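You operate a simulated robot arm through the tools that you are given. There is no shell and no other tool.

You are at the controls of a simulated robot arm. One attempt, no reset.

## Task
Ratchet the yellow strap to the set load and lock it.
Fine: yellow strap end into the orange strap anchor; strap tail pulled out about to its stop; strokes of the yellow handle by the orange gauge; the orange lock lever goes down last. Set down upright: yellow strap end.

It is judged by the outcome, as a careful person would: the job done as asked, and still so three seconds after it is handed in. It fails if anything else is knocked over, pushed out of place, dropped, spilled or broken.

## Robot
A 7-joint arm with a fingered hand, fixed in place. Base frame: the origin is at the foot of the arm, x ahead of it, y to its left, z up. Readings come in m, degrees, newtons and seconds.
With the tool pointing down near the work surface it reaches from about 0.3 to 0.7 m from the base axis. Its first joint turns from -69.0 to 172.0 degrees. Payload 3.4 kg.
The TCP is the grasp point between the finger pads, 0.025 m short of the fingertips. In the tool frame z runs along the fingers and y along their closing line. The gripper opens to 0.088 m. The gripper's body begins 0.029 m behind the TCP. The gripper is a hand of 5 fingers: y runs from the thumb to the fingers, the wrist lies at [-0.013, -0.097, -0.162] in the tool frame, and closing takes about 1.5 s.
Orientation is told as [roll, pitch, yaw] about the base's x, y, z axes, in that order, counted from this pose: with the fingers straight down and the wrist toward the robot, the tool's x, y and z point along [0, 1, 0], [1, 0, 0] and [0, 0, -1] of the base frame.

## Interface
- The arm moves only by the tool send_rows. Its argument "series" is a list of rows, each a list of 7 numbers: the gripper command, from -1 (fully open) to 1 (shut), values between in proportion, then the shift along the tool's x, y, z in units of 20 mm (1.0 is 20 mm), then the turn, a rotation vector about the tool's x, y, z in units of 8 degrees (1.0 is 8 degrees). In form: [[fingers, tx, ty, tz, rx, ry, rz], ...]. A call has 1 to 20 rows; each row shifts and turns the commanded pose from where the row before left it, along the tool's axes as they then stand. A call with a number of a shift or a turn outside -1 to 1 is refused whole. A row lasts 0.2 s, in which the tool goes at most 0.05 m and 8.6 degrees; a call with a longer step from one row to the next is refused whole, and so is a gripper value outside its range. A pose out of reach is approached as far as the arm can. The call stops where the force on the tool passes 40 N (or 10 N more than at its start, if that is more) or the arm is blocked; 0.2 s more then pass. The fingers move at their own pace (about 0.153 m/s each) and stop on an object; they squeeze with about 29 N. The grip force told is the motor's: it shows also when the fingers shut on nothing. Time passes only in rows, and 0.2 s behind the last, so rows that do not move let the fingers close. It gives the time, the measured TCP pose, the force on the tool (base axes), the opening and the grip force at its end, in the units of the frame above (readings bear some noise), with the torque about the TCP (base axes, N m) and any sound that the robot's microphone picked up, and new pictures: "views" is both (left out), scene, wrist or none.
- Cameras (640 x 400 px; columns grow to the right, rows downward): "scene" is fixed at [0.0519, -0.4999, 1.6405]; the picture's right is [0.55, -0.84, 0.00], its down [-0.57, -0.37, -0.73] and it looks along [0.61, 0.40, -0.68] (base axes); focal length 372 px, centre (320, 200). "wrist" rides on the gripper at [0.059, -0.079, -0.105] in the tool frame; the picture's right is [-0.73, 0.32, -0.61], its down [-0.62, -0.68, 0.38] and it looks along [-0.29, 0.66, 0.70] (tool axes); focal length 234 px, centre (320, 200). There is no depth. A picture from a camera that has moved, and an enlarged one, comes with that camera's place and axes in the base frame and with its lens.
- lift_body(by): slides the trunk up (or, below 0, down) by that many m; the arm rides with it, the base frame stays. It gives what a move gives, with no picture.
- set_grasp(shape): the hand has 5 fingers and takes this shape, open, in about a second: jaw (thumb against the fingers, like two jaws); tri (thumb and two fingers); tip (a fingertip pinch); poke (one finger out to press); point (the index stretched); flat (the hand flat); cup (the hand cupped); fist (a fist). The gripper value then closes the fingers along that shape, each until it touches; the sizes above hold for jaw. It gives what a move gives, with no picture.
- close_up(camera, box): a new picture of the part [left, top, right, bottom] of that camera's present view, enlarged. No time passes.
- finish_job(): hands the job in; it is judged then, once.

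Nothing tells you positions but the pictures and the camera data. Unless the task says otherwise, let go and move clear before handing in.

The tools are called after "Emit:" as a command line: name --pt "numbers of a row" for each row, then --argument value for the rest, lists and objects as JSON in quotes. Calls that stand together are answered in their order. send_rows: Moves the arm, as the interface text tells. Its arguments: {"type":"object","properties":{"series":{"type":"array","items":{"type":"array","items":{"type":"number"}}},"views":{"type":"string","enum":["both","scene","wrist","none"]}},"required":["series"]} The other tools are called the same way: lift_body (by) slides the trunk up or down; set_grasp (shape) gives the hand a shape; close_up (camera, box) takes an enlarged picture of a part of a camera's view; finish_job () hands the job in.

At the start:

```text
time: 0.0
ee_pos: [0.3783, -0.2085, 1.3147]
tool_rot: [0.0, 0.0, -0.1]
ft_force: [0.7, 0.3, 0.3]
torque: [0.01, 0.0, 0.0]
width: 0.0877
grip_force: 0.1
shape: jaw
trunk travel left (down, up): [-0.7, 0.24]
```

scene: 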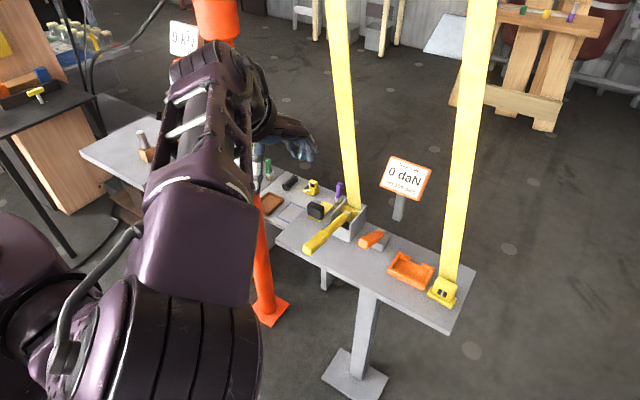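
wrist: 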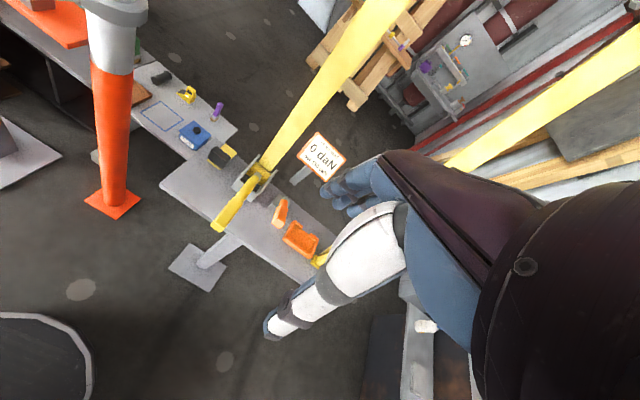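

I see a bench ahead with a ratchet (yellow handle), an orange lever, an orange tray-like anchor and a yellow strap end with a strap going up. First I'll look at enlarged pictures before moving.

Emit:
close_up --camera "scene" --box '[260, 150, 500, 340]'

Emit:
close_up --camera "scene" --box '[360, 220, 490, 320]'

Emit:
close_up --camera "scene" --box '[290, 165, 420, 265]'

Emit:
close_up --camera "wrist" --box '[180, 110, 360, 280]'

```text
2.11 times, centred on (380, 245) of scene
camera zoom: at [0.0519, -0.4999, 1.6405], right [0.55, -0.84, 0.0], down [-0.57, -0.37, -0.73], along [0.61, 0.4, -0.68], focal length 783 px, centre (194, 105)
```

zoom: 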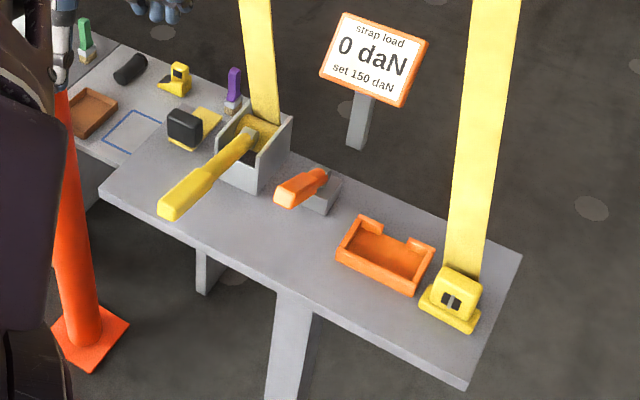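

```text
4.00 times, centred on (425, 270) of scene
camera zoom: at [0.0519, -0.4999, 1.6405], right [0.55, -0.84, 0.0], down [-0.57, -0.37, -0.73], along [0.61, 0.4, -0.68], focal length 1487 px, centre (-100, -80)
```

zoom: 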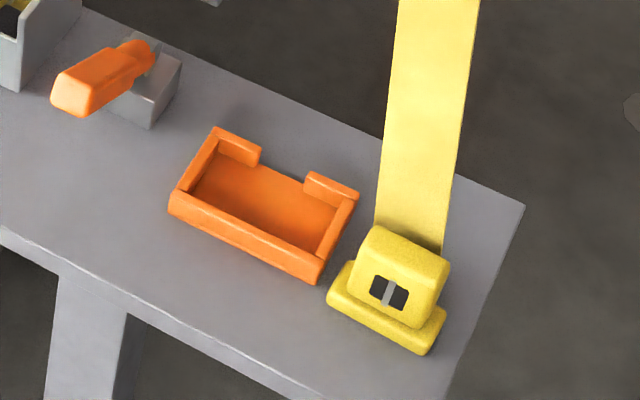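

```text
4.00 times, centred on (355, 215) of scene
camera zoom: at [0.0519, -0.4999, 1.6405], right [0.55, -0.84, 0.0], down [-0.57, -0.37, -0.73], along [0.61, 0.4, -0.68], focal length 1487 px, centre (180, 140)
```

zoom: 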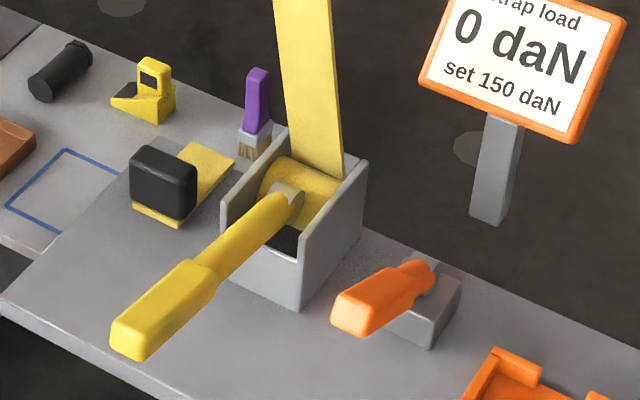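

```text
2.35 times, centred on (270, 195) of wrist
camera zoom: at [0.2986, -0.1497, 1.4197], right [0.32, -0.73, 0.61], down [-0.68, -0.62, -0.38], along [0.66, -0.29, -0.7], focal length 551 px, centre (438, 212)
```

zoom: 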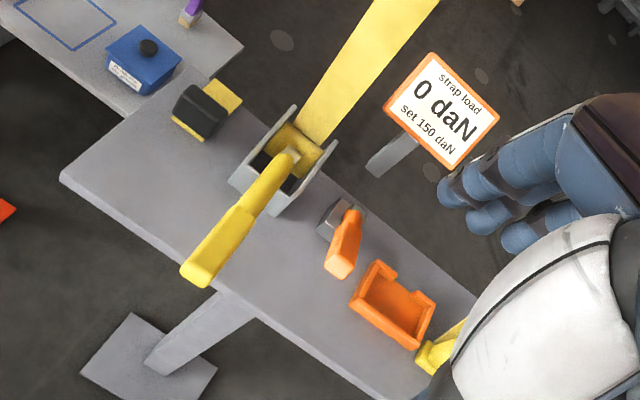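

The bench top looks to be at about z 0.855, spanning x 0.55 to 0.76 and y -0.52 to -0.02. The ratchet pivot is near (0.68, -0.175, 0.93) with its handle pointing at me. The anchor tray is near (0.66, -0.38), and the strap end is near (0.64, -0.475). I'll lower the trunk partway and look again.

Emit:
lift_body --by -0.2

Emit:
send_rows --pt "-1 0 0 0 0 0 0" --views "both"

```text
time: 2.2
ee_pos: [0.3791, -0.2079, 1.1136]
tool_rot: [-0.1, 0.0, -0.1]
ft_force: [-0.6, -0.7, 0.3]
torque: [-0.03, -0.01, 0.01]
width: 0.0877
grip_force: 0.1
shape: jaw
trunk travel left (down, up): [-0.5, 0.44]
```

```text
time: 2.6
ee_pos: [0.3788, -0.2099, 1.114]
tool_rot: [0.0, 0.0, -0.1]
ft_force: [0.1, -0.6, -0.7]
torque: [0.01, -0.01, 0.02]
width: 0.0879
grip_force: 0.0
shape: jaw
trunk travel left (down, up): [-0.5, 0.44]
camera wrist: at [0.2986, -0.1497, 1.2198], right [0.32, -0.73, 0.61], down [-0.68, -0.62, -0.38], along [0.66, -0.29, -0.7], focal length 234 px, centre (320, 200)
```

scene: 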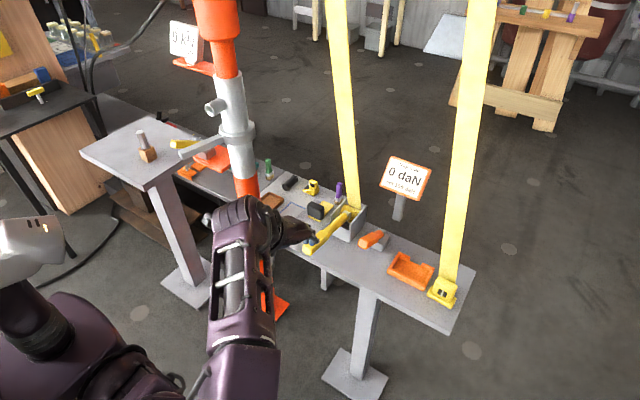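
wrist: 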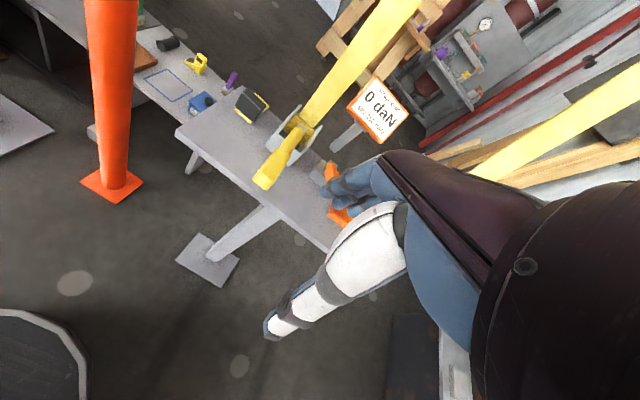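

The trunk is down and the view is clear. Next I'll move the hand right and forward in free air, then turn it so the closing line runs along y and the fingers point forward and down, for the strap end.

Emit:
send_rows --pt "-1 -0.9 0.3 0 0 0 0" --pt "-1 -0.9 0.3 0 0 0 0" --pt "-1 -0.9 0.3 0 0 0 0" --pt "-1 -0.9 0.3 0 0 0 0" --pt "-1 -0.9 0.3 0 0 0 0" --pt "-1 -0.9 0.3 0 0 0 0" --pt "-1 -0.9 0.3 0 0 0 0" --pt "-1 -0.9 0.3 0 0 0 0" --pt "-1 0 0 0 0 0 1" --pt "-1 0 0 0 0 0 1" --pt "-1 0 0 0 0 0 1" --pt "-1 0 0 0 0 0 1" --pt "-1 0 0 0 0 0 1" --pt "-1 0 0 0 0 0 1" --views "both"

```text
time: 5.6
ee_pos: [0.426, -0.3534, 1.1126]
tool_rot: [0.0, 0.0, -48.2]
ft_force: [-0.3, 0.1, 0.4]
torque: [0.0, 0.01, 0.0]
width: 0.0878
grip_force: 0.0
shape: jaw
trunk travel left (down, up): [-0.5, 0.44]
camera wrist: at [0.4168, -0.2541, 1.2196], right [-0.33, -0.72, 0.61], down [-0.92, 0.09, -0.38], along [0.22, -0.68, -0.7], focal length 234 px, centre (320, 200)
```

scene: 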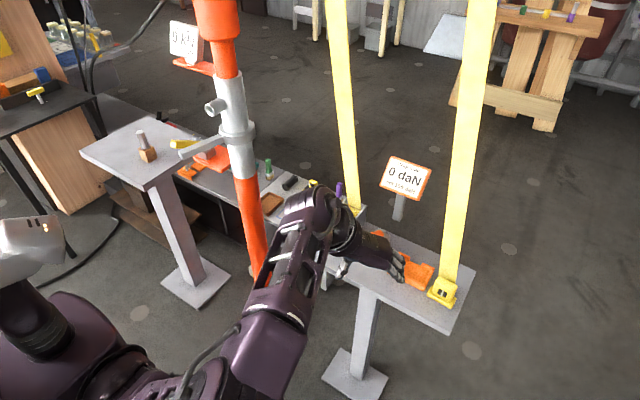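
wrist: 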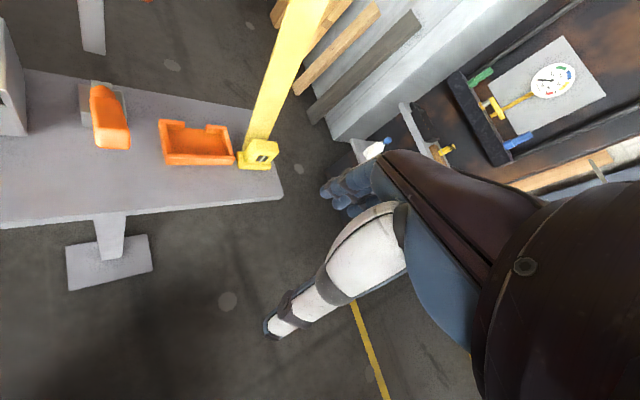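

The wrist camera now shows the tray, strap end and lock lever well. I'll enlarge them before going on.

Emit:
close_up --camera "wrist" --box '[60, 70, 300, 220]'

Emit:
close_up --camera "wrist" --box '[150, 100, 290, 187]'

```text
2.67 times, centred on (180, 145) of wrist
camera zoom: at [0.4168, -0.2541, 1.2196], right [-0.33, -0.72, 0.61], down [-0.92, 0.09, -0.38], along [0.22, -0.68, -0.7], focal length 624 px, centre (693, 347)
```

zoom: 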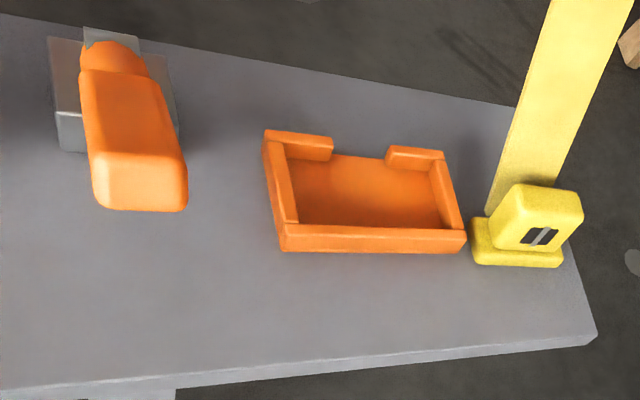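

```text
4.57 times, centred on (220, 144) of wrist
camera zoom: at [0.4168, -0.2541, 1.2196], right [-0.33, -0.72, 0.61], down [-0.92, 0.09, -0.38], along [0.22, -0.68, -0.7], focal length 1070 px, centre (777, 458)
```

zoom: 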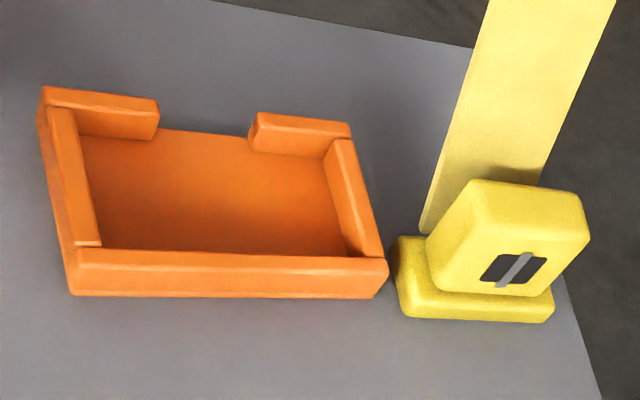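

Emit:
close_up --camera "wrist" --box '[240, 140, 440, 360]'

Emit:
close_up --camera "scene" --box '[260, 170, 440, 310]'

```text
1.82 times, centred on (340, 250) of wrist
camera zoom: at [0.4168, -0.2541, 1.2196], right [-0.33, -0.72, 0.61], down [-0.92, 0.09, -0.38], along [0.22, -0.68, -0.7], focal length 426 px, centre (284, 109)
```

zoom: 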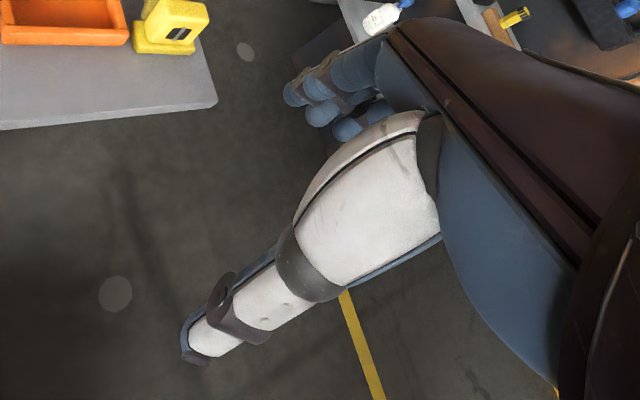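

```text
2.86 times, centred on (350, 240) of scene
camera zoom: at [0.0519, -0.4999, 1.6405], right [0.55, -0.84, 0.0], down [-0.57, -0.37, -0.73], along [0.61, 0.4, -0.68], focal length 1062 px, centre (234, 86)
```

zoom: 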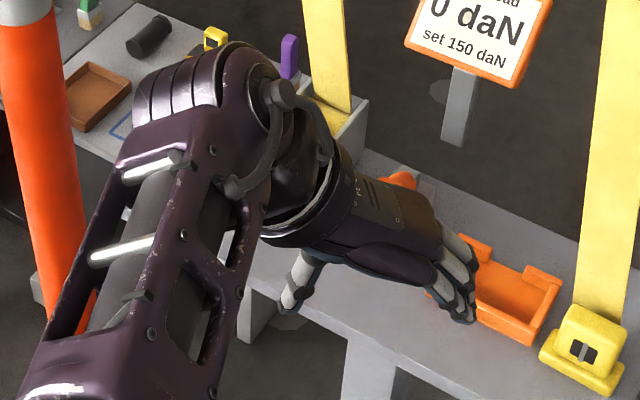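

The hand has a thumb and a row of fingers, so I'll finish turning to put the closing line along y with a modest forward tilt. Then I'll compare the "tri" shape.

Emit:
send_rows --pt "-1 0 0 0 0 0 1" --pt "-1 0 0 0 0 0 1" --pt "-1 0 0 0 0 0 1" --pt "-1 0 0 0 0 0 1" --pt "-1 0 0 0 0 0 1" --pt "-1 0 0 0 0 0 0.25" --pt "-1 0 0 0 0 1 0" --pt "-1 0 0 0 0 1 0" --pt "-1 0 0 0 0 1 0" --views "none"

Emit:
set_grasp --shape "tri"

Emit:
send_rows --pt "-1 0 0 0 0 0 0" --views "both"

```text
time: 7.6
ee_pos: [0.4141, -0.4061, 1.0448]
tool_rot: [24.2, 0.0, -90.1]
ft_force: [-0.1, 0.2, 0.2]
torque: [-0.03, 0.01, 0.01]
width: 0.0875
grip_force: 0.1
shape: jaw
out of reach, approached as far as the arm can: row 3, 4, 5, 6
trunk travel left (down, up): [-0.5, 0.44]
```

```text
time: 8.5
ee_pos: [0.4134, -0.4065, 1.0449]
tool_rot: [24.0, 0.0, -90.0]
ft_force: [0.1, 0.1, 0.8]
torque: [0.0, 0.01, 0.0]
width: 0.0879
grip_force: 0.2
shape: tri
trunk travel left (down, up): [-0.5, 0.44]
```

```text
time: 8.9
ee_pos: [0.4135, -0.4067, 1.0449]
tool_rot: [24.0, 0.0, -90.1]
ft_force: [0.1, 0.0, 0.3]
torque: [-0.03, 0.04, 0.02]
width: 0.0876
grip_force: 0.1
shape: tri
trunk travel left (down, up): [-0.5, 0.44]
camera wrist: at [0.424, -0.3262, 1.1658], right [-0.91, -0.32, 0.26], down [-0.41, 0.68, -0.6], along [0.02, -0.66, -0.75], focal length 234 px, centre (320, 200)
```

scene: 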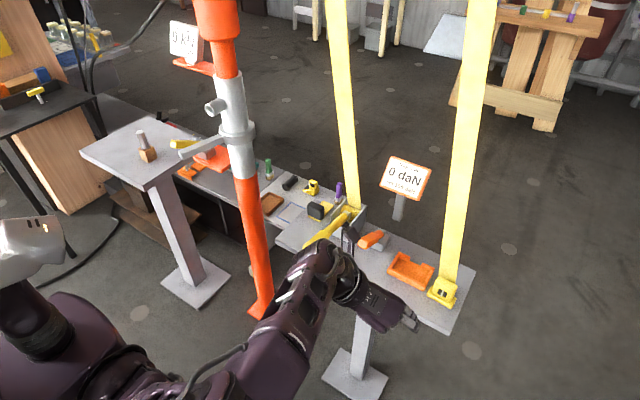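
wrist: 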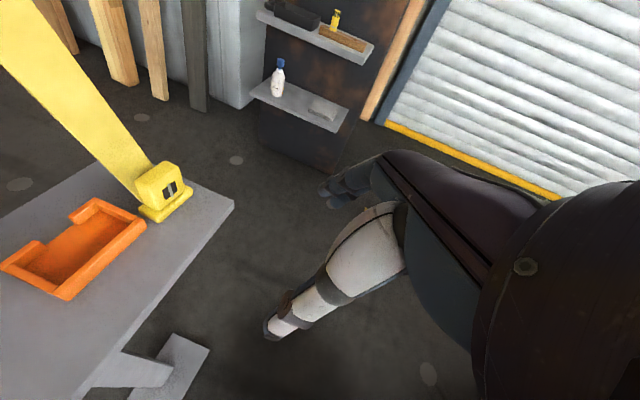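

The turn went partly out of reach at the closer spot, but the arm now holds yaw -90 with a 24° forward tilt. I'll move toward the strap end in the air and see if this posture carries over.

Emit:
send_rows --pt "-1 0.875 0.55 0.8 0 0 0" --pt "-1 0.875 0.55 0.8 0 0 0" --pt "-1 0.875 0.55 0.8 0 0 0" --pt "-1 0.875 0.55 0.8 0 0 0" --pt "-1 0.875 0.55 0.8 0 0 0" --pt "-1 0.875 0.55 0.8 0 0 0" --views "both"

```text
time: 10.3
ee_pos: [0.5501, -0.4727, 0.9992]
tool_rot: [23.9, 0.1, -90.1]
ft_force: [0.6, -0.1, -0.5]
torque: [0.04, 0.0, 0.01]
width: 0.0875
grip_force: 0.0
shape: tri
trunk travel left (down, up): [-0.5, 0.44]
camera wrist: at [0.56, -0.393, 1.1198], right [-0.91, -0.32, 0.26], down [-0.41, 0.68, -0.6], along [0.02, -0.66, -0.75], focal length 234 px, centre (320, 200)
```

scene: 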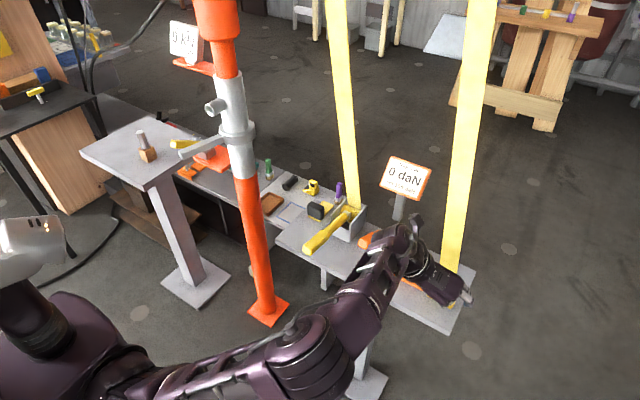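
wrist: 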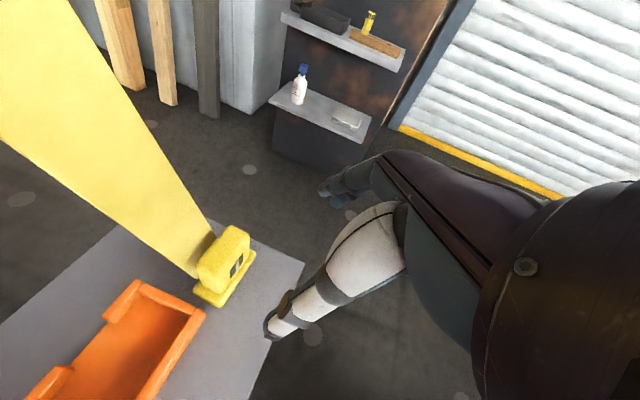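

Emit:
close_up --camera "wrist" --box '[160, 160, 420, 360]'

Emit:
close_up --camera "scene" --box '[340, 200, 500, 340]'

```text
2.00 times, centred on (290, 260) of wrist
camera zoom: at [0.56, -0.393, 1.1198], right [-0.91, -0.32, 0.26], down [-0.41, 0.68, -0.6], along [0.02, -0.66, -0.75], focal length 468 px, centre (380, 80)
```

zoom: 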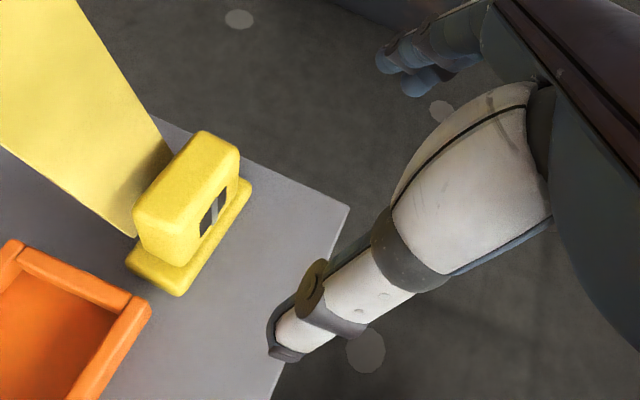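

```text
2.86 times, centred on (420, 270) of scene
camera zoom: at [0.0519, -0.4999, 1.6405], right [0.55, -0.84, 0.0], down [-0.57, -0.37, -0.73], along [0.61, 0.4, -0.68], focal length 1062 px, centre (34, 0)
```

zoom: 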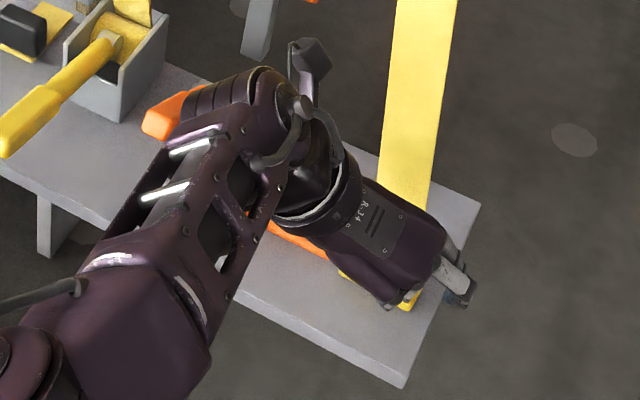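

The posture works. Block of the strap end: x 0.613–0.634, y -0.497 to -0.453, top z about 0.912. The strap rises just behind it at x ≈ 0.643. I'll line up back along the tool axis, then check before the final approach.

Emit:
send_rows --pt "-1 0.38 0.04 0.73 0 0 0" --pt "-1 0.38 0.04 0.73 0 0 0" --pt "-1 0.37 0.04 0.74 0 0 0" --pt "-1 0 0 0.6 0 0 0" --pt "-1 0 0 0.6 0 0 0" --views "both"

Emit:
close_up --camera "wrist" --box '[160, 160, 420, 360]'

Emit:
close_up --camera "scene" --box '[360, 220, 490, 320]'

```text
time: 11.5
ee_pos: [0.5977, -0.4756, 0.9457]
tool_rot: [24.0, 0.1, -90.1]
ft_force: [0.9, -0.2, -0.1]
torque: [-0.02, -0.02, 0.01]
width: 0.0875
grip_force: 0.0
shape: tri
trunk travel left (down, up): [-0.5, 0.44]
camera wrist: at [0.608, -0.395, 1.0672], right [-0.91, -0.32, 0.26], down [-0.41, 0.68, -0.6], along [0.02, -0.66, -0.75], focal length 234 px, centre (320, 200)
```

scene: 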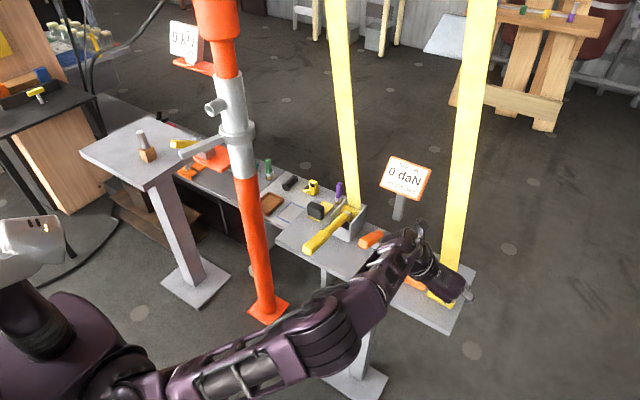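
wrist: 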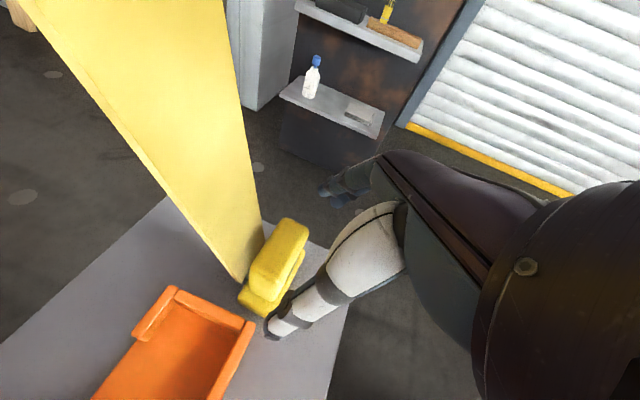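

```text
2.00 times, centred on (290, 260) of wrist
camera zoom: at [0.608, -0.395, 1.0672], right [-0.91, -0.32, 0.26], down [-0.41, 0.68, -0.6], along [0.02, -0.66, -0.75], focal length 468 px, centre (380, 80)
```

zoom: 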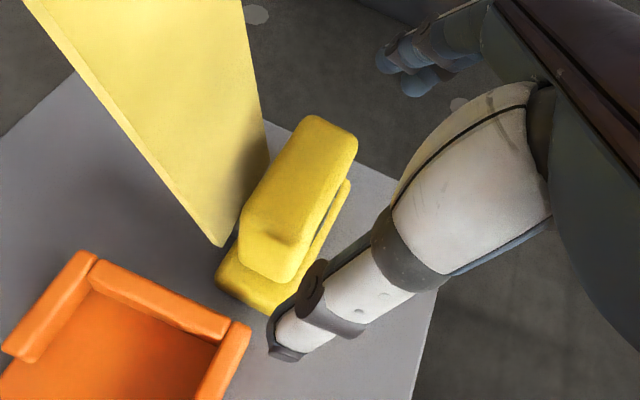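

```text
4.00 times, centred on (425, 270) of scene
camera zoom: at [0.0519, -0.4999, 1.6405], right [0.55, -0.84, 0.0], down [-0.57, -0.37, -0.73], along [0.61, 0.4, -0.68], focal length 1487 px, centre (-100, -80)
```

zoom: 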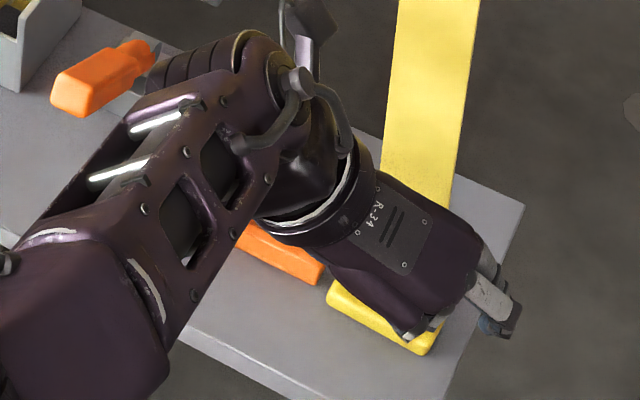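

The open thumb would come down on the tray's right wall, so I'll narrow the opening to about 6 cm first and check.

Emit:
send_rows --pt "-0.35 0 0 0 0 0 0" --pt "-0.35 0 0 0 0 0 0" --pt "-0.35 0 0 0 0 0 0" --pt "-0.35 0 0 0 0 0 0" --views "wrist"

Emit:
close_up --camera "wrist" --box '[160, 160, 420, 360]'

```text
time: 12.5
ee_pos: [0.5964, -0.476, 0.9476]
tool_rot: [24.0, -0.1, -90.1]
ft_force: [-0.5, -0.1, -0.3]
torque: [0.0, 0.0, 0.03]
width: 0.0599
grip_force: 0.1
shape: tri
trunk travel left (down, up): [-0.5, 0.44]
camera wrist: at [0.6074, -0.3951, 1.0677], right [-0.91, -0.32, 0.26], down [-0.41, 0.68, -0.6], along [0.02, -0.66, -0.75], focal length 234 px, centre (320, 200)
```

wrist: 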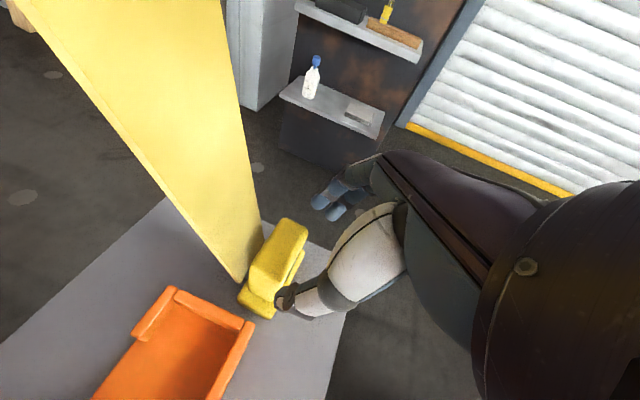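

```text
2.00 times, centred on (290, 260) of wrist
camera zoom: at [0.6074, -0.3951, 1.0677], right [-0.91, -0.32, 0.26], down [-0.41, 0.68, -0.6], along [0.02, -0.66, -0.75], focal length 468 px, centre (380, 80)
```

zoom: 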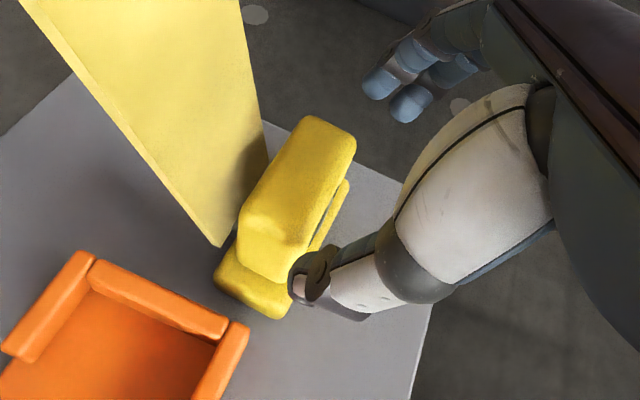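

Thumb and fingers are now about 6 cm apart and centered on the block. I'll move in along the tool axis about 42 mm.

Emit:
send_rows --pt "-0.35 0.05 0 0.5 0 0 0" --pt "-0.35 0.05 0 0.5 0 0 0" --pt "-0.35 0.05 0 0.5 0 0 0" --pt "-0.35 0.05 0 0.6 0 0 0" --pt "-0.35 0 0 0 0 0 0" --views "both"

Emit:
close_up --camera "wrist" --box '[160, 160, 420, 360]'

Emit:
close_up --camera "scene" --box '[360, 220, 490, 320]'

```text
time: 13.7
ee_pos: [0.618, -0.4746, 0.9092]
tool_rot: [24.0, 0.0, -90.2]
ft_force: [0.3, 0.5, 0.1]
torque: [-0.03, -0.01, -0.03]
width: 0.0596
grip_force: 0.0
shape: tri
trunk travel left (down, up): [-0.5, 0.44]
camera wrist: at [0.6279, -0.3951, 1.031], right [-0.91, -0.32, 0.26], down [-0.41, 0.68, -0.6], along [0.02, -0.66, -0.75], focal length 234 px, centre (320, 200)
```

scene: 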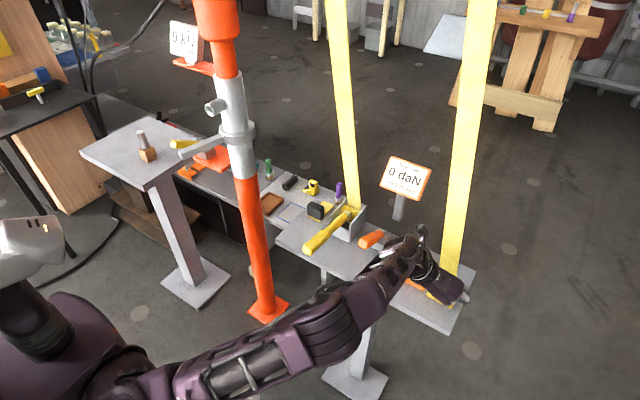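
wrist: 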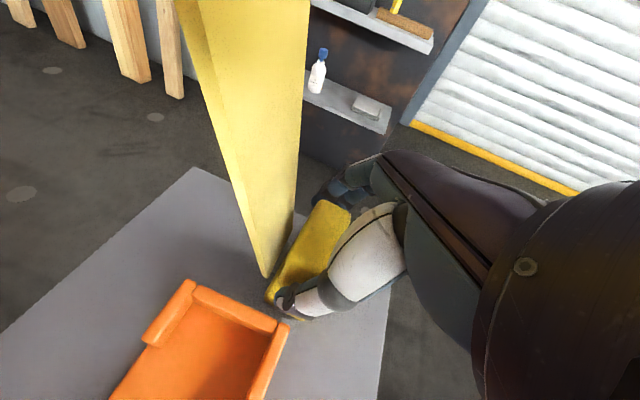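

```text
2.00 times, centred on (290, 260) of wrist
camera zoom: at [0.6279, -0.3951, 1.031], right [-0.91, -0.32, 0.26], down [-0.41, 0.68, -0.6], along [0.02, -0.66, -0.75], focal length 468 px, centre (380, 80)
```

zoom: 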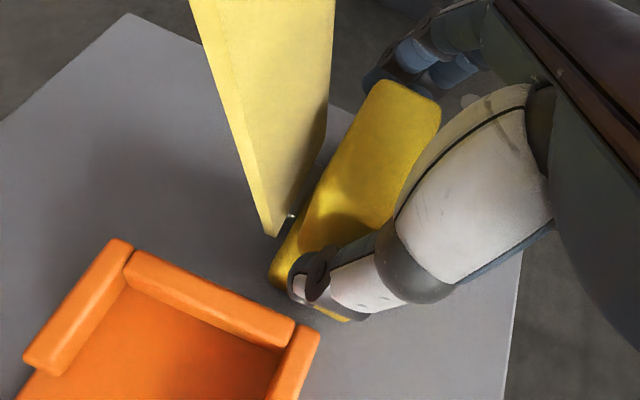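

```text
4.00 times, centred on (425, 270) of scene
camera zoom: at [0.0519, -0.4999, 1.6405], right [0.55, -0.84, 0.0], down [-0.57, -0.37, -0.73], along [0.61, 0.4, -0.68], focal length 1487 px, centre (-100, -80)
```

zoom: 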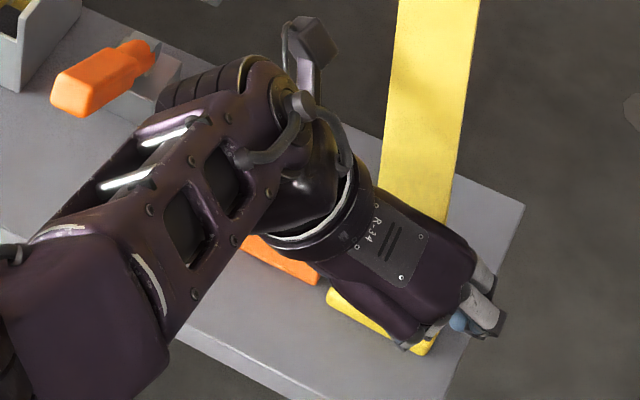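

The block sits between thumb and fingers with no contact. Now I'll close the hand on it.

Emit:
send_rows --pt "0.3 0 0 0 0 0 0" --pt "0.6 0 0 0 0 0 0" --pt "0.8 0 0 0 0 0 0" --pt "1 0 0 0 0 0 0" --pt "1 0 0 0 0 0 0" --pt "1 0 0 0 0 0 0" --pt "1 0 0 0 0 0 0" --pt "1 0 0 0 0 0 0" --views "both"

Emit:
close_up --camera "wrist" --box '[160, 160, 420, 360]'

```text
time: 15.5
ee_pos: [0.6172, -0.4754, 0.9111]
tool_rot: [24.0, 0.1, -90.1]
ft_force: [-0.6, -1.0, 2.9]
torque: [-0.03, 0.04, 0.06]
width: 0.0392
grip_force: 29.2
shape: tri
trunk travel left (down, up): [-0.5, 0.44]
camera wrist: at [0.6275, -0.395, 1.0314], right [-0.91, -0.32, 0.26], down [-0.41, 0.68, -0.6], along [0.02, -0.66, -0.75], focal length 234 px, centre (320, 200)
```

scene: 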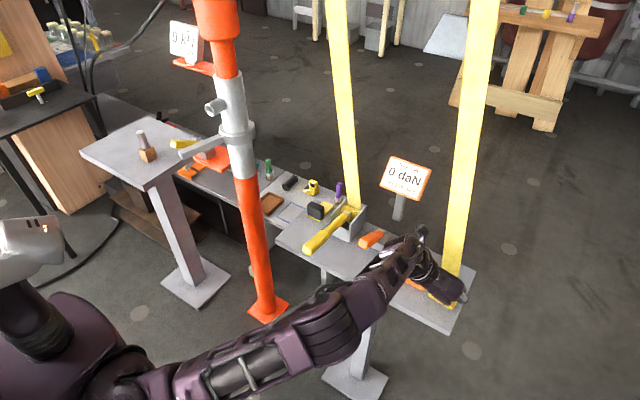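
wrist: 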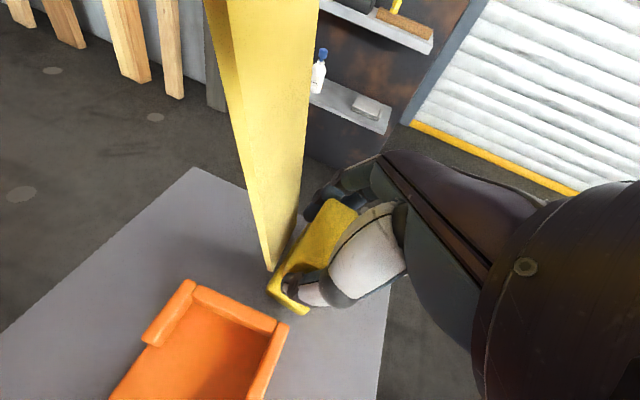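

```text
2.00 times, centred on (290, 260) of wrist
camera zoom: at [0.6275, -0.395, 1.0314], right [-0.91, -0.32, 0.26], down [-0.41, 0.68, -0.6], along [0.02, -0.66, -0.75], focal length 468 px, centre (380, 80)
```

zoom: 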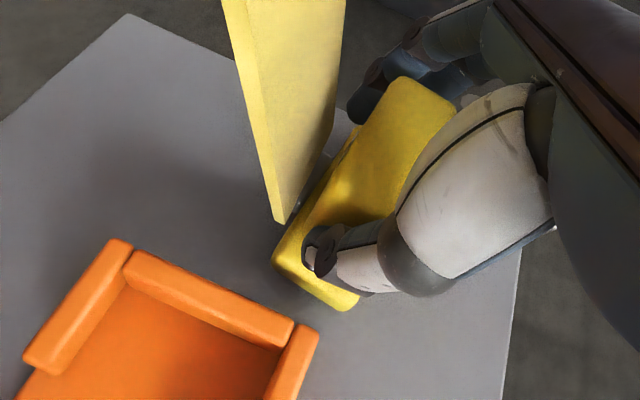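

The grip holds at 39 mm width and 29 N. I'll lift straight up 50 mm slowly and check that it comes along upright.

Emit:
send_rows --pt "1 0.1 0 -0.23 0 0 0" --pt "1 0.2 0 -0.46 0 0 0" --pt "1 0.2 0 -0.46 0 0 0" --pt "1 0.25 0 -0.57 0 0 0" --pt "1 0.25 0 -0.57 0 0 0" --pt "1 0 0 0 0 0 0" --views "both"

Emit:
close_up --camera "wrist" --box '[160, 160, 420, 360]'

Emit:
close_up --camera "scene" --box '[360, 200, 490, 300]'

```text
time: 16.9
ee_pos: [0.6164, -0.4757, 0.96]
tool_rot: [24.0, 0.1, -90.0]
ft_force: [-0.4, -0.1, -2.2]
torque: [0.0, 0.02, -0.01]
width: 0.037
grip_force: 29.6
shape: tri
trunk travel left (down, up): [-0.5, 0.44]
camera wrist: at [0.6277, -0.3955, 1.0807], right [-0.91, -0.32, 0.26], down [-0.41, 0.68, -0.6], along [0.02, -0.66, -0.75], focal length 234 px, centre (320, 200)
```

scene: 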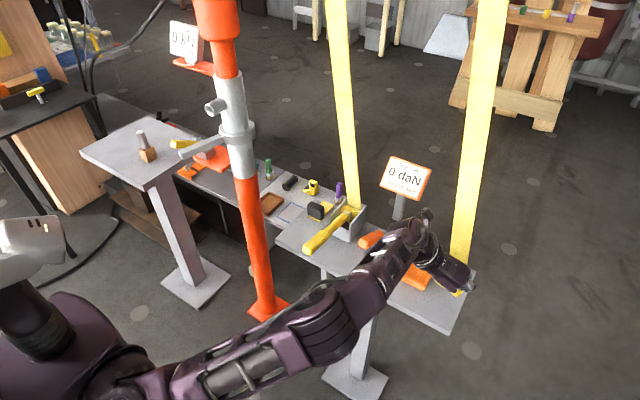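
wrist: 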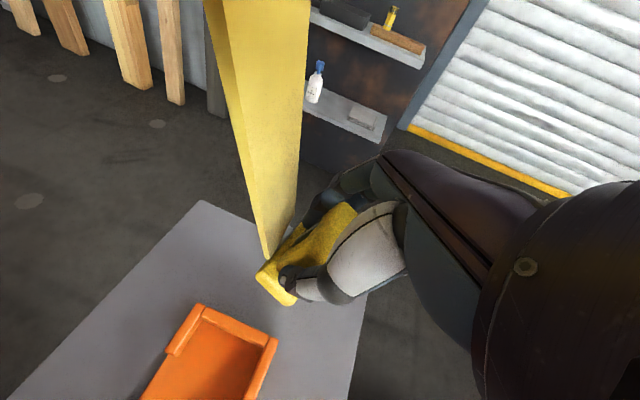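

```text
2.00 times, centred on (290, 260) of wrist
camera zoom: at [0.6277, -0.3955, 1.0807], right [-0.91, -0.32, 0.26], down [-0.41, 0.68, -0.6], along [0.02, -0.66, -0.75], focal length 468 px, centre (380, 80)
```

zoom: 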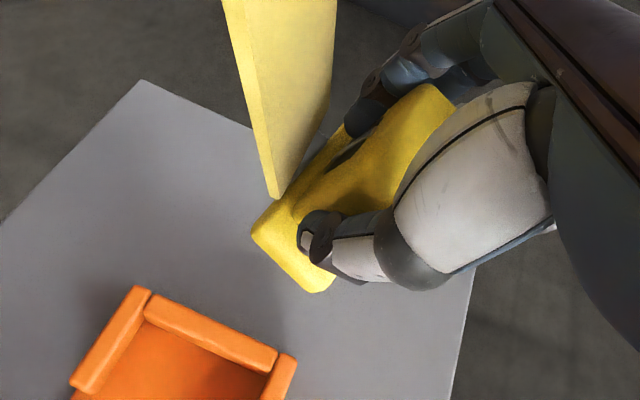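

```text
4.00 times, centred on (425, 250) of scene
camera zoom: at [0.0519, -0.4999, 1.6405], right [0.55, -0.84, 0.0], down [-0.57, -0.37, -0.73], along [0.61, 0.4, -0.68], focal length 1487 px, centre (-100, 0)
```

zoom: 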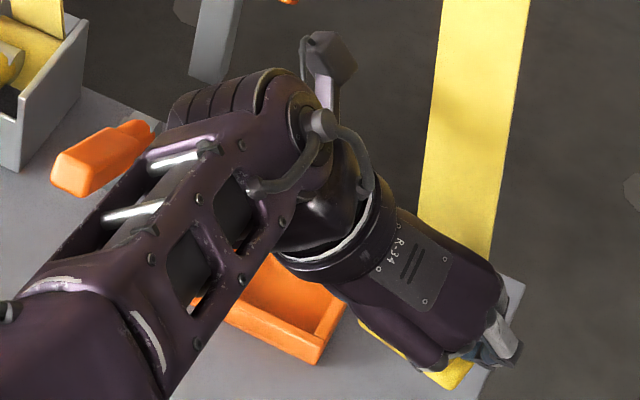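

The strap end came up but pivoted a bit in the fingertips, its bottom swinging forward. I'll zoom in to estimate the tilt before correcting it.

Emit:
close_up --camera "wrist" --box '[235, 180, 365, 315]'

Emit:
close_up --camera "scene" --box '[430, 260, 490, 310]'

```text
2.96 times, centred on (300, 248) of wrist
camera zoom: at [0.6277, -0.3955, 1.0807], right [-0.91, -0.32, 0.26], down [-0.41, 0.68, -0.6], along [0.02, -0.66, -0.75], focal length 694 px, centre (379, 59)
```

zoom: 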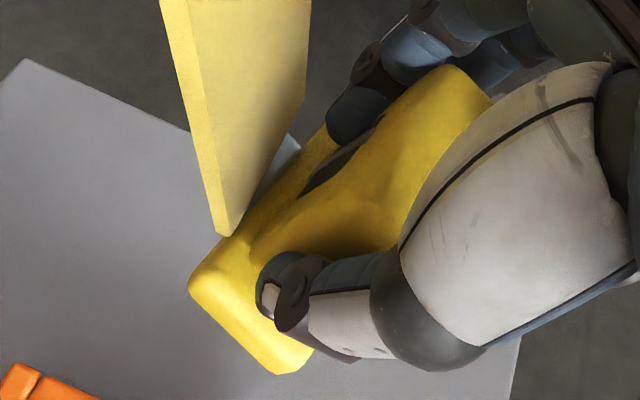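

```text
8.00 times, centred on (460, 285) of scene
camera zoom: at [0.0519, -0.4999, 1.6405], right [0.55, -0.84, 0.0], down [-0.57, -0.37, -0.73], along [0.61, 0.4, -0.68], focal length 2974 px, centre (-800, -480)
```

zoom: 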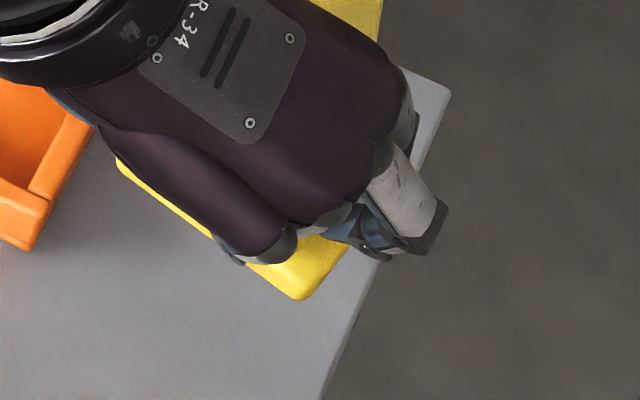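

The strap end is tilted about 25° (front edge low) in the pinch. I'll lower it back to where it stood so the bench rights it, then regrasp with the pinch over its centre of mass.

Emit:
send_rows --pt "1 -0.24 0 0.55 0 0 0" --pt "1 -0.24 0 0.55 0 0 0" --pt "1 -0.16 0 0.37 0 0 0" --pt "1 -0.12 0 0.27 0 0 0" --pt "1 -0.12 0 0.27 0 0 0" --pt "1 -0.12 0 0.27 0 0 0" --pt "1 0 0 0 0 0 0" --views "wrist"

Emit:
close_up --camera "wrist" --box '[160, 160, 420, 360]'

```text
time: 18.5
ee_pos: [0.6177, -0.4734, 0.9133]
tool_rot: [24.3, -0.1, -90.0]
ft_force: [2.4, -0.4, 12.1]
torque: [-0.43, -0.03, 0.05]
width: 0.0368
grip_force: 28.7
shape: tri
trunk travel left (down, up): [-0.5, 0.44]
camera wrist: at [0.6273, -0.3932, 1.0341], right [-0.91, -0.32, 0.26], down [-0.41, 0.68, -0.61], along [0.02, -0.66, -0.75], focal length 234 px, centre (320, 200)
```

wrist: 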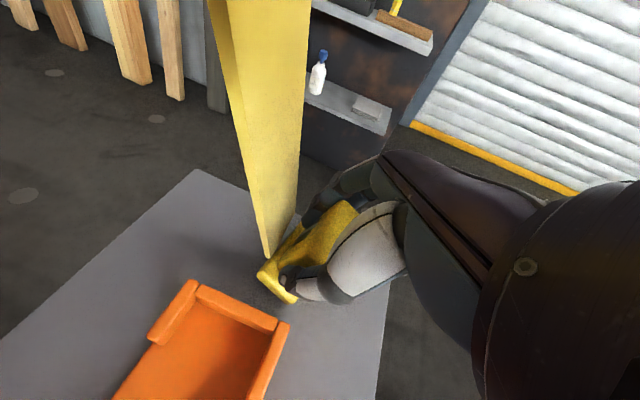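

```text
2.00 times, centred on (290, 260) of wrist
camera zoom: at [0.6273, -0.3932, 1.0341], right [-0.91, -0.32, 0.26], down [-0.41, 0.68, -0.61], along [0.02, -0.66, -0.75], focal length 468 px, centre (380, 80)
```

zoom: 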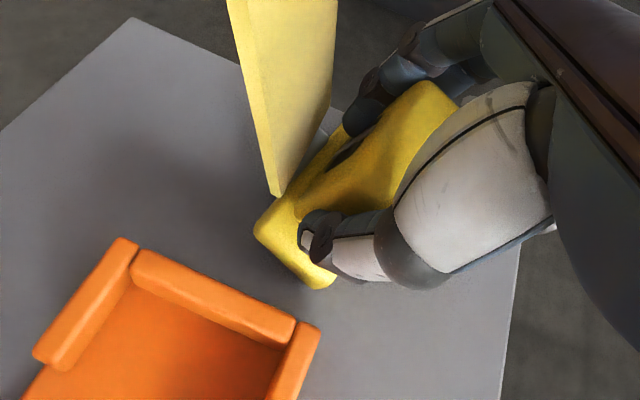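

It touches the bench but is still tilted, so I won't open here. I'll raise it 15 mm and turn the hand a little more upright (one 8° step) to see if the arm can.

Emit:
send_rows --pt "1 0.15 0 -0.34 0 0 0" --pt "1 0.15 0 -0.34 0 0 0" --pt "1 0 0 0 0 -1 0" --pt "1 0 0 0 0 0 0" --views "wrist"

Emit:
close_up --camera "wrist" --box '[160, 160, 420, 360]'

```text
time: 19.5
ee_pos: [0.6179, -0.4742, 0.9258]
tool_rot: [15.9, 0.0, -90.2]
ft_force: [0.8, -0.4, -0.4]
torque: [0.02, 0.03, 0.03]
width: 0.0365
grip_force: 28.9
shape: tri
trunk travel left (down, up): [-0.5, 0.44]
camera wrist: at [0.6445, -0.3952, 1.0434], right [-0.87, -0.32, 0.38], down [-0.49, 0.68, -0.54], along [-0.09, -0.66, -0.75], focal length 234 px, centre (320, 200)
```

wrist: 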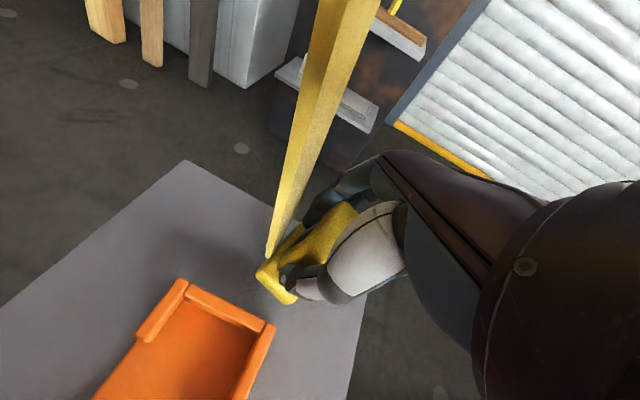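

```text
2.00 times, centred on (290, 260) of wrist
camera zoom: at [0.6445, -0.3952, 1.0434], right [-0.87, -0.32, 0.38], down [-0.49, 0.68, -0.54], along [-0.09, -0.66, -0.75], focal length 468 px, centre (380, 80)
```

zoom: 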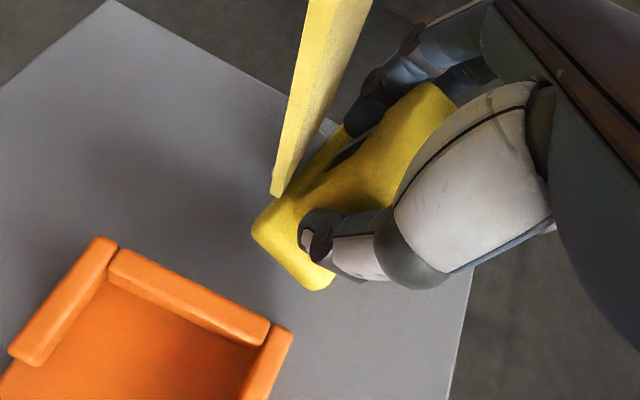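

The strap end turns with the hand and the pose is in reach. I'll go another 8°.

Emit:
send_rows --pt "1 0 0 -0.5 0 0 0" --pt "1 0 0 0 0 -1 0" --pt "1 0 0 0 0 0 0" --views "wrist"

Emit:
close_up --camera "wrist" --box '[160, 160, 420, 360]'

```text
time: 20.3
ee_pos: [0.6141, -0.4755, 0.9354]
tool_rot: [8.0, 0.1, -90.1]
ft_force: [0.1, -0.8, -2.0]
torque: [0.03, -0.01, 0.02]
width: 0.0362
grip_force: 28.9
shape: tri
trunk travel left (down, up): [-0.5, 0.44]
camera wrist: at [0.657, -0.3956, 1.0483], right [-0.8, -0.32, 0.5], down [-0.56, 0.68, -0.47], along [-0.19, -0.66, -0.73], focal length 234 px, centre (320, 200)
```

wrist: 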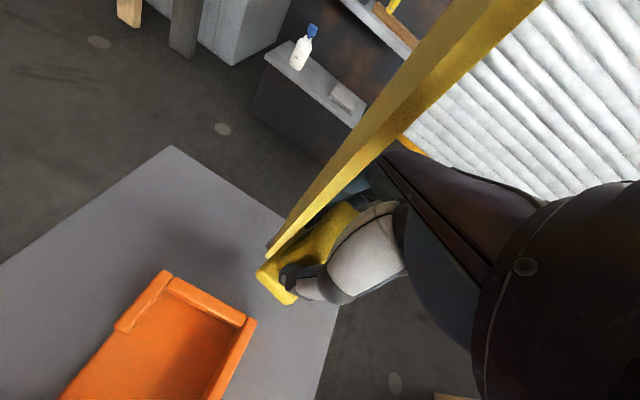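

```text
2.00 times, centred on (290, 260) of wrist
camera zoom: at [0.657, -0.3956, 1.0483], right [-0.8, -0.32, 0.5], down [-0.56, 0.68, -0.47], along [-0.19, -0.66, -0.73], focal length 468 px, centre (380, 80)
```

zoom: 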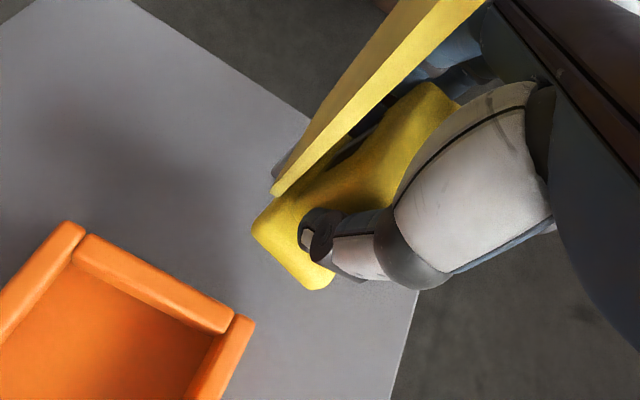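

Emit:
send_rows --pt "1 0 0 -0.5 0 0 0" --pt "1 0 0 0 0 -1 0" --pt "1 0 0 0 0 0 0" --views "wrist"

Emit:
close_up --camera "wrist" --box '[235, 180, 365, 315]'

Emit:
close_up --camera "scene" --box '[400, 250, 500, 325]'

```text
time: 21.1
ee_pos: [0.5936, -0.4759, 0.9378]
tool_rot: [0.0, 0.0, -89.9]
ft_force: [0.2, -0.1, -1.5]
torque: [-0.02, -0.05, 0.0]
width: 0.0366
grip_force: 29.0
shape: tri
out of reach, approached as far as the arm can: row 2
trunk travel left (down, up): [-0.5, 0.44]
camera wrist: at [0.6503, -0.3962, 1.0426], right [-0.73, -0.32, 0.61], down [-0.62, 0.68, -0.38], along [-0.29, -0.66, -0.7], focal length 234 px, centre (320, 200)
```

wrist: 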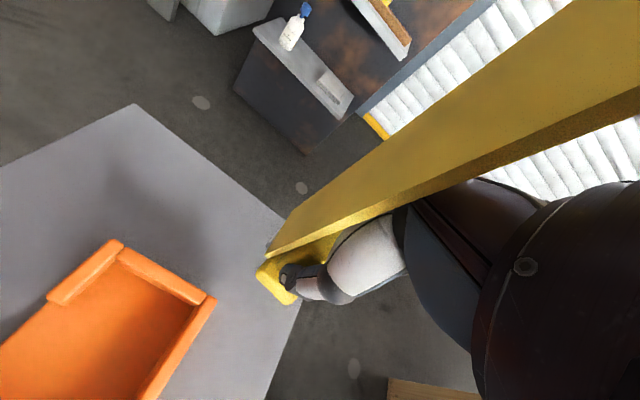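

```text
2.96 times, centred on (300, 248) of wrist
camera zoom: at [0.6503, -0.3962, 1.0426], right [-0.73, -0.32, 0.61], down [-0.62, 0.68, -0.38], along [-0.29, -0.66, -0.7], focal length 694 px, centre (379, 59)
```

zoom: 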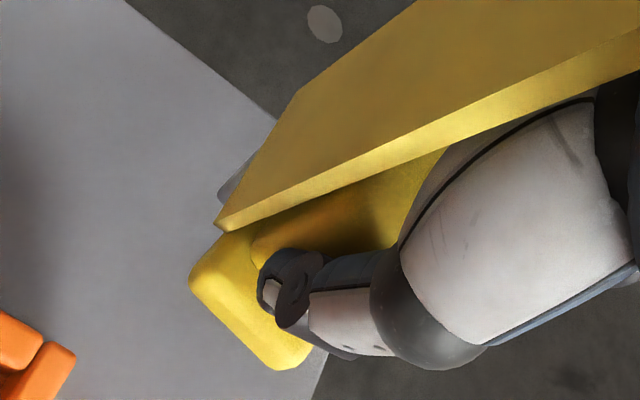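

```text
5.33 times, centred on (450, 288) of scene
camera zoom: at [0.0519, -0.4999, 1.6405], right [0.55, -0.84, 0.0], down [-0.57, -0.37, -0.73], along [0.61, 0.4, -0.68], focal length 1982 px, centre (-373, -267)
```

zoom: 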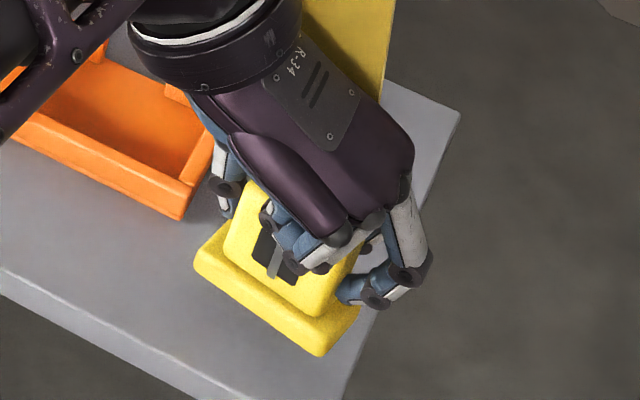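

At tilt 0 the arm is just out of reach, but the strap end is now close to upright, with the plate's left-front corner near (0.576, -0.447, 0.891). I'll go back to 8° tilt and raise it clear of the tray walls before carrying it left.

Emit:
send_rows --pt "1 0 0 0 0 1 0" --pt "1 0.1 0 -0.7 0 0 0" --pt "1 0.1 0 -0.7 0 0 0" --pt "1 0 0 0 0 0 0" --views "none"

```text
time: 22.1
ee_pos: [0.5922, -0.4765, 0.9638]
tool_rot: [8.0, -0.1, -90.0]
ft_force: [-0.6, 0.0, -0.3]
torque: [-0.02, -0.02, -0.05]
width: 0.0363
grip_force: 29.1
shape: tri
trunk travel left (down, up): [-0.5, 0.44]
```

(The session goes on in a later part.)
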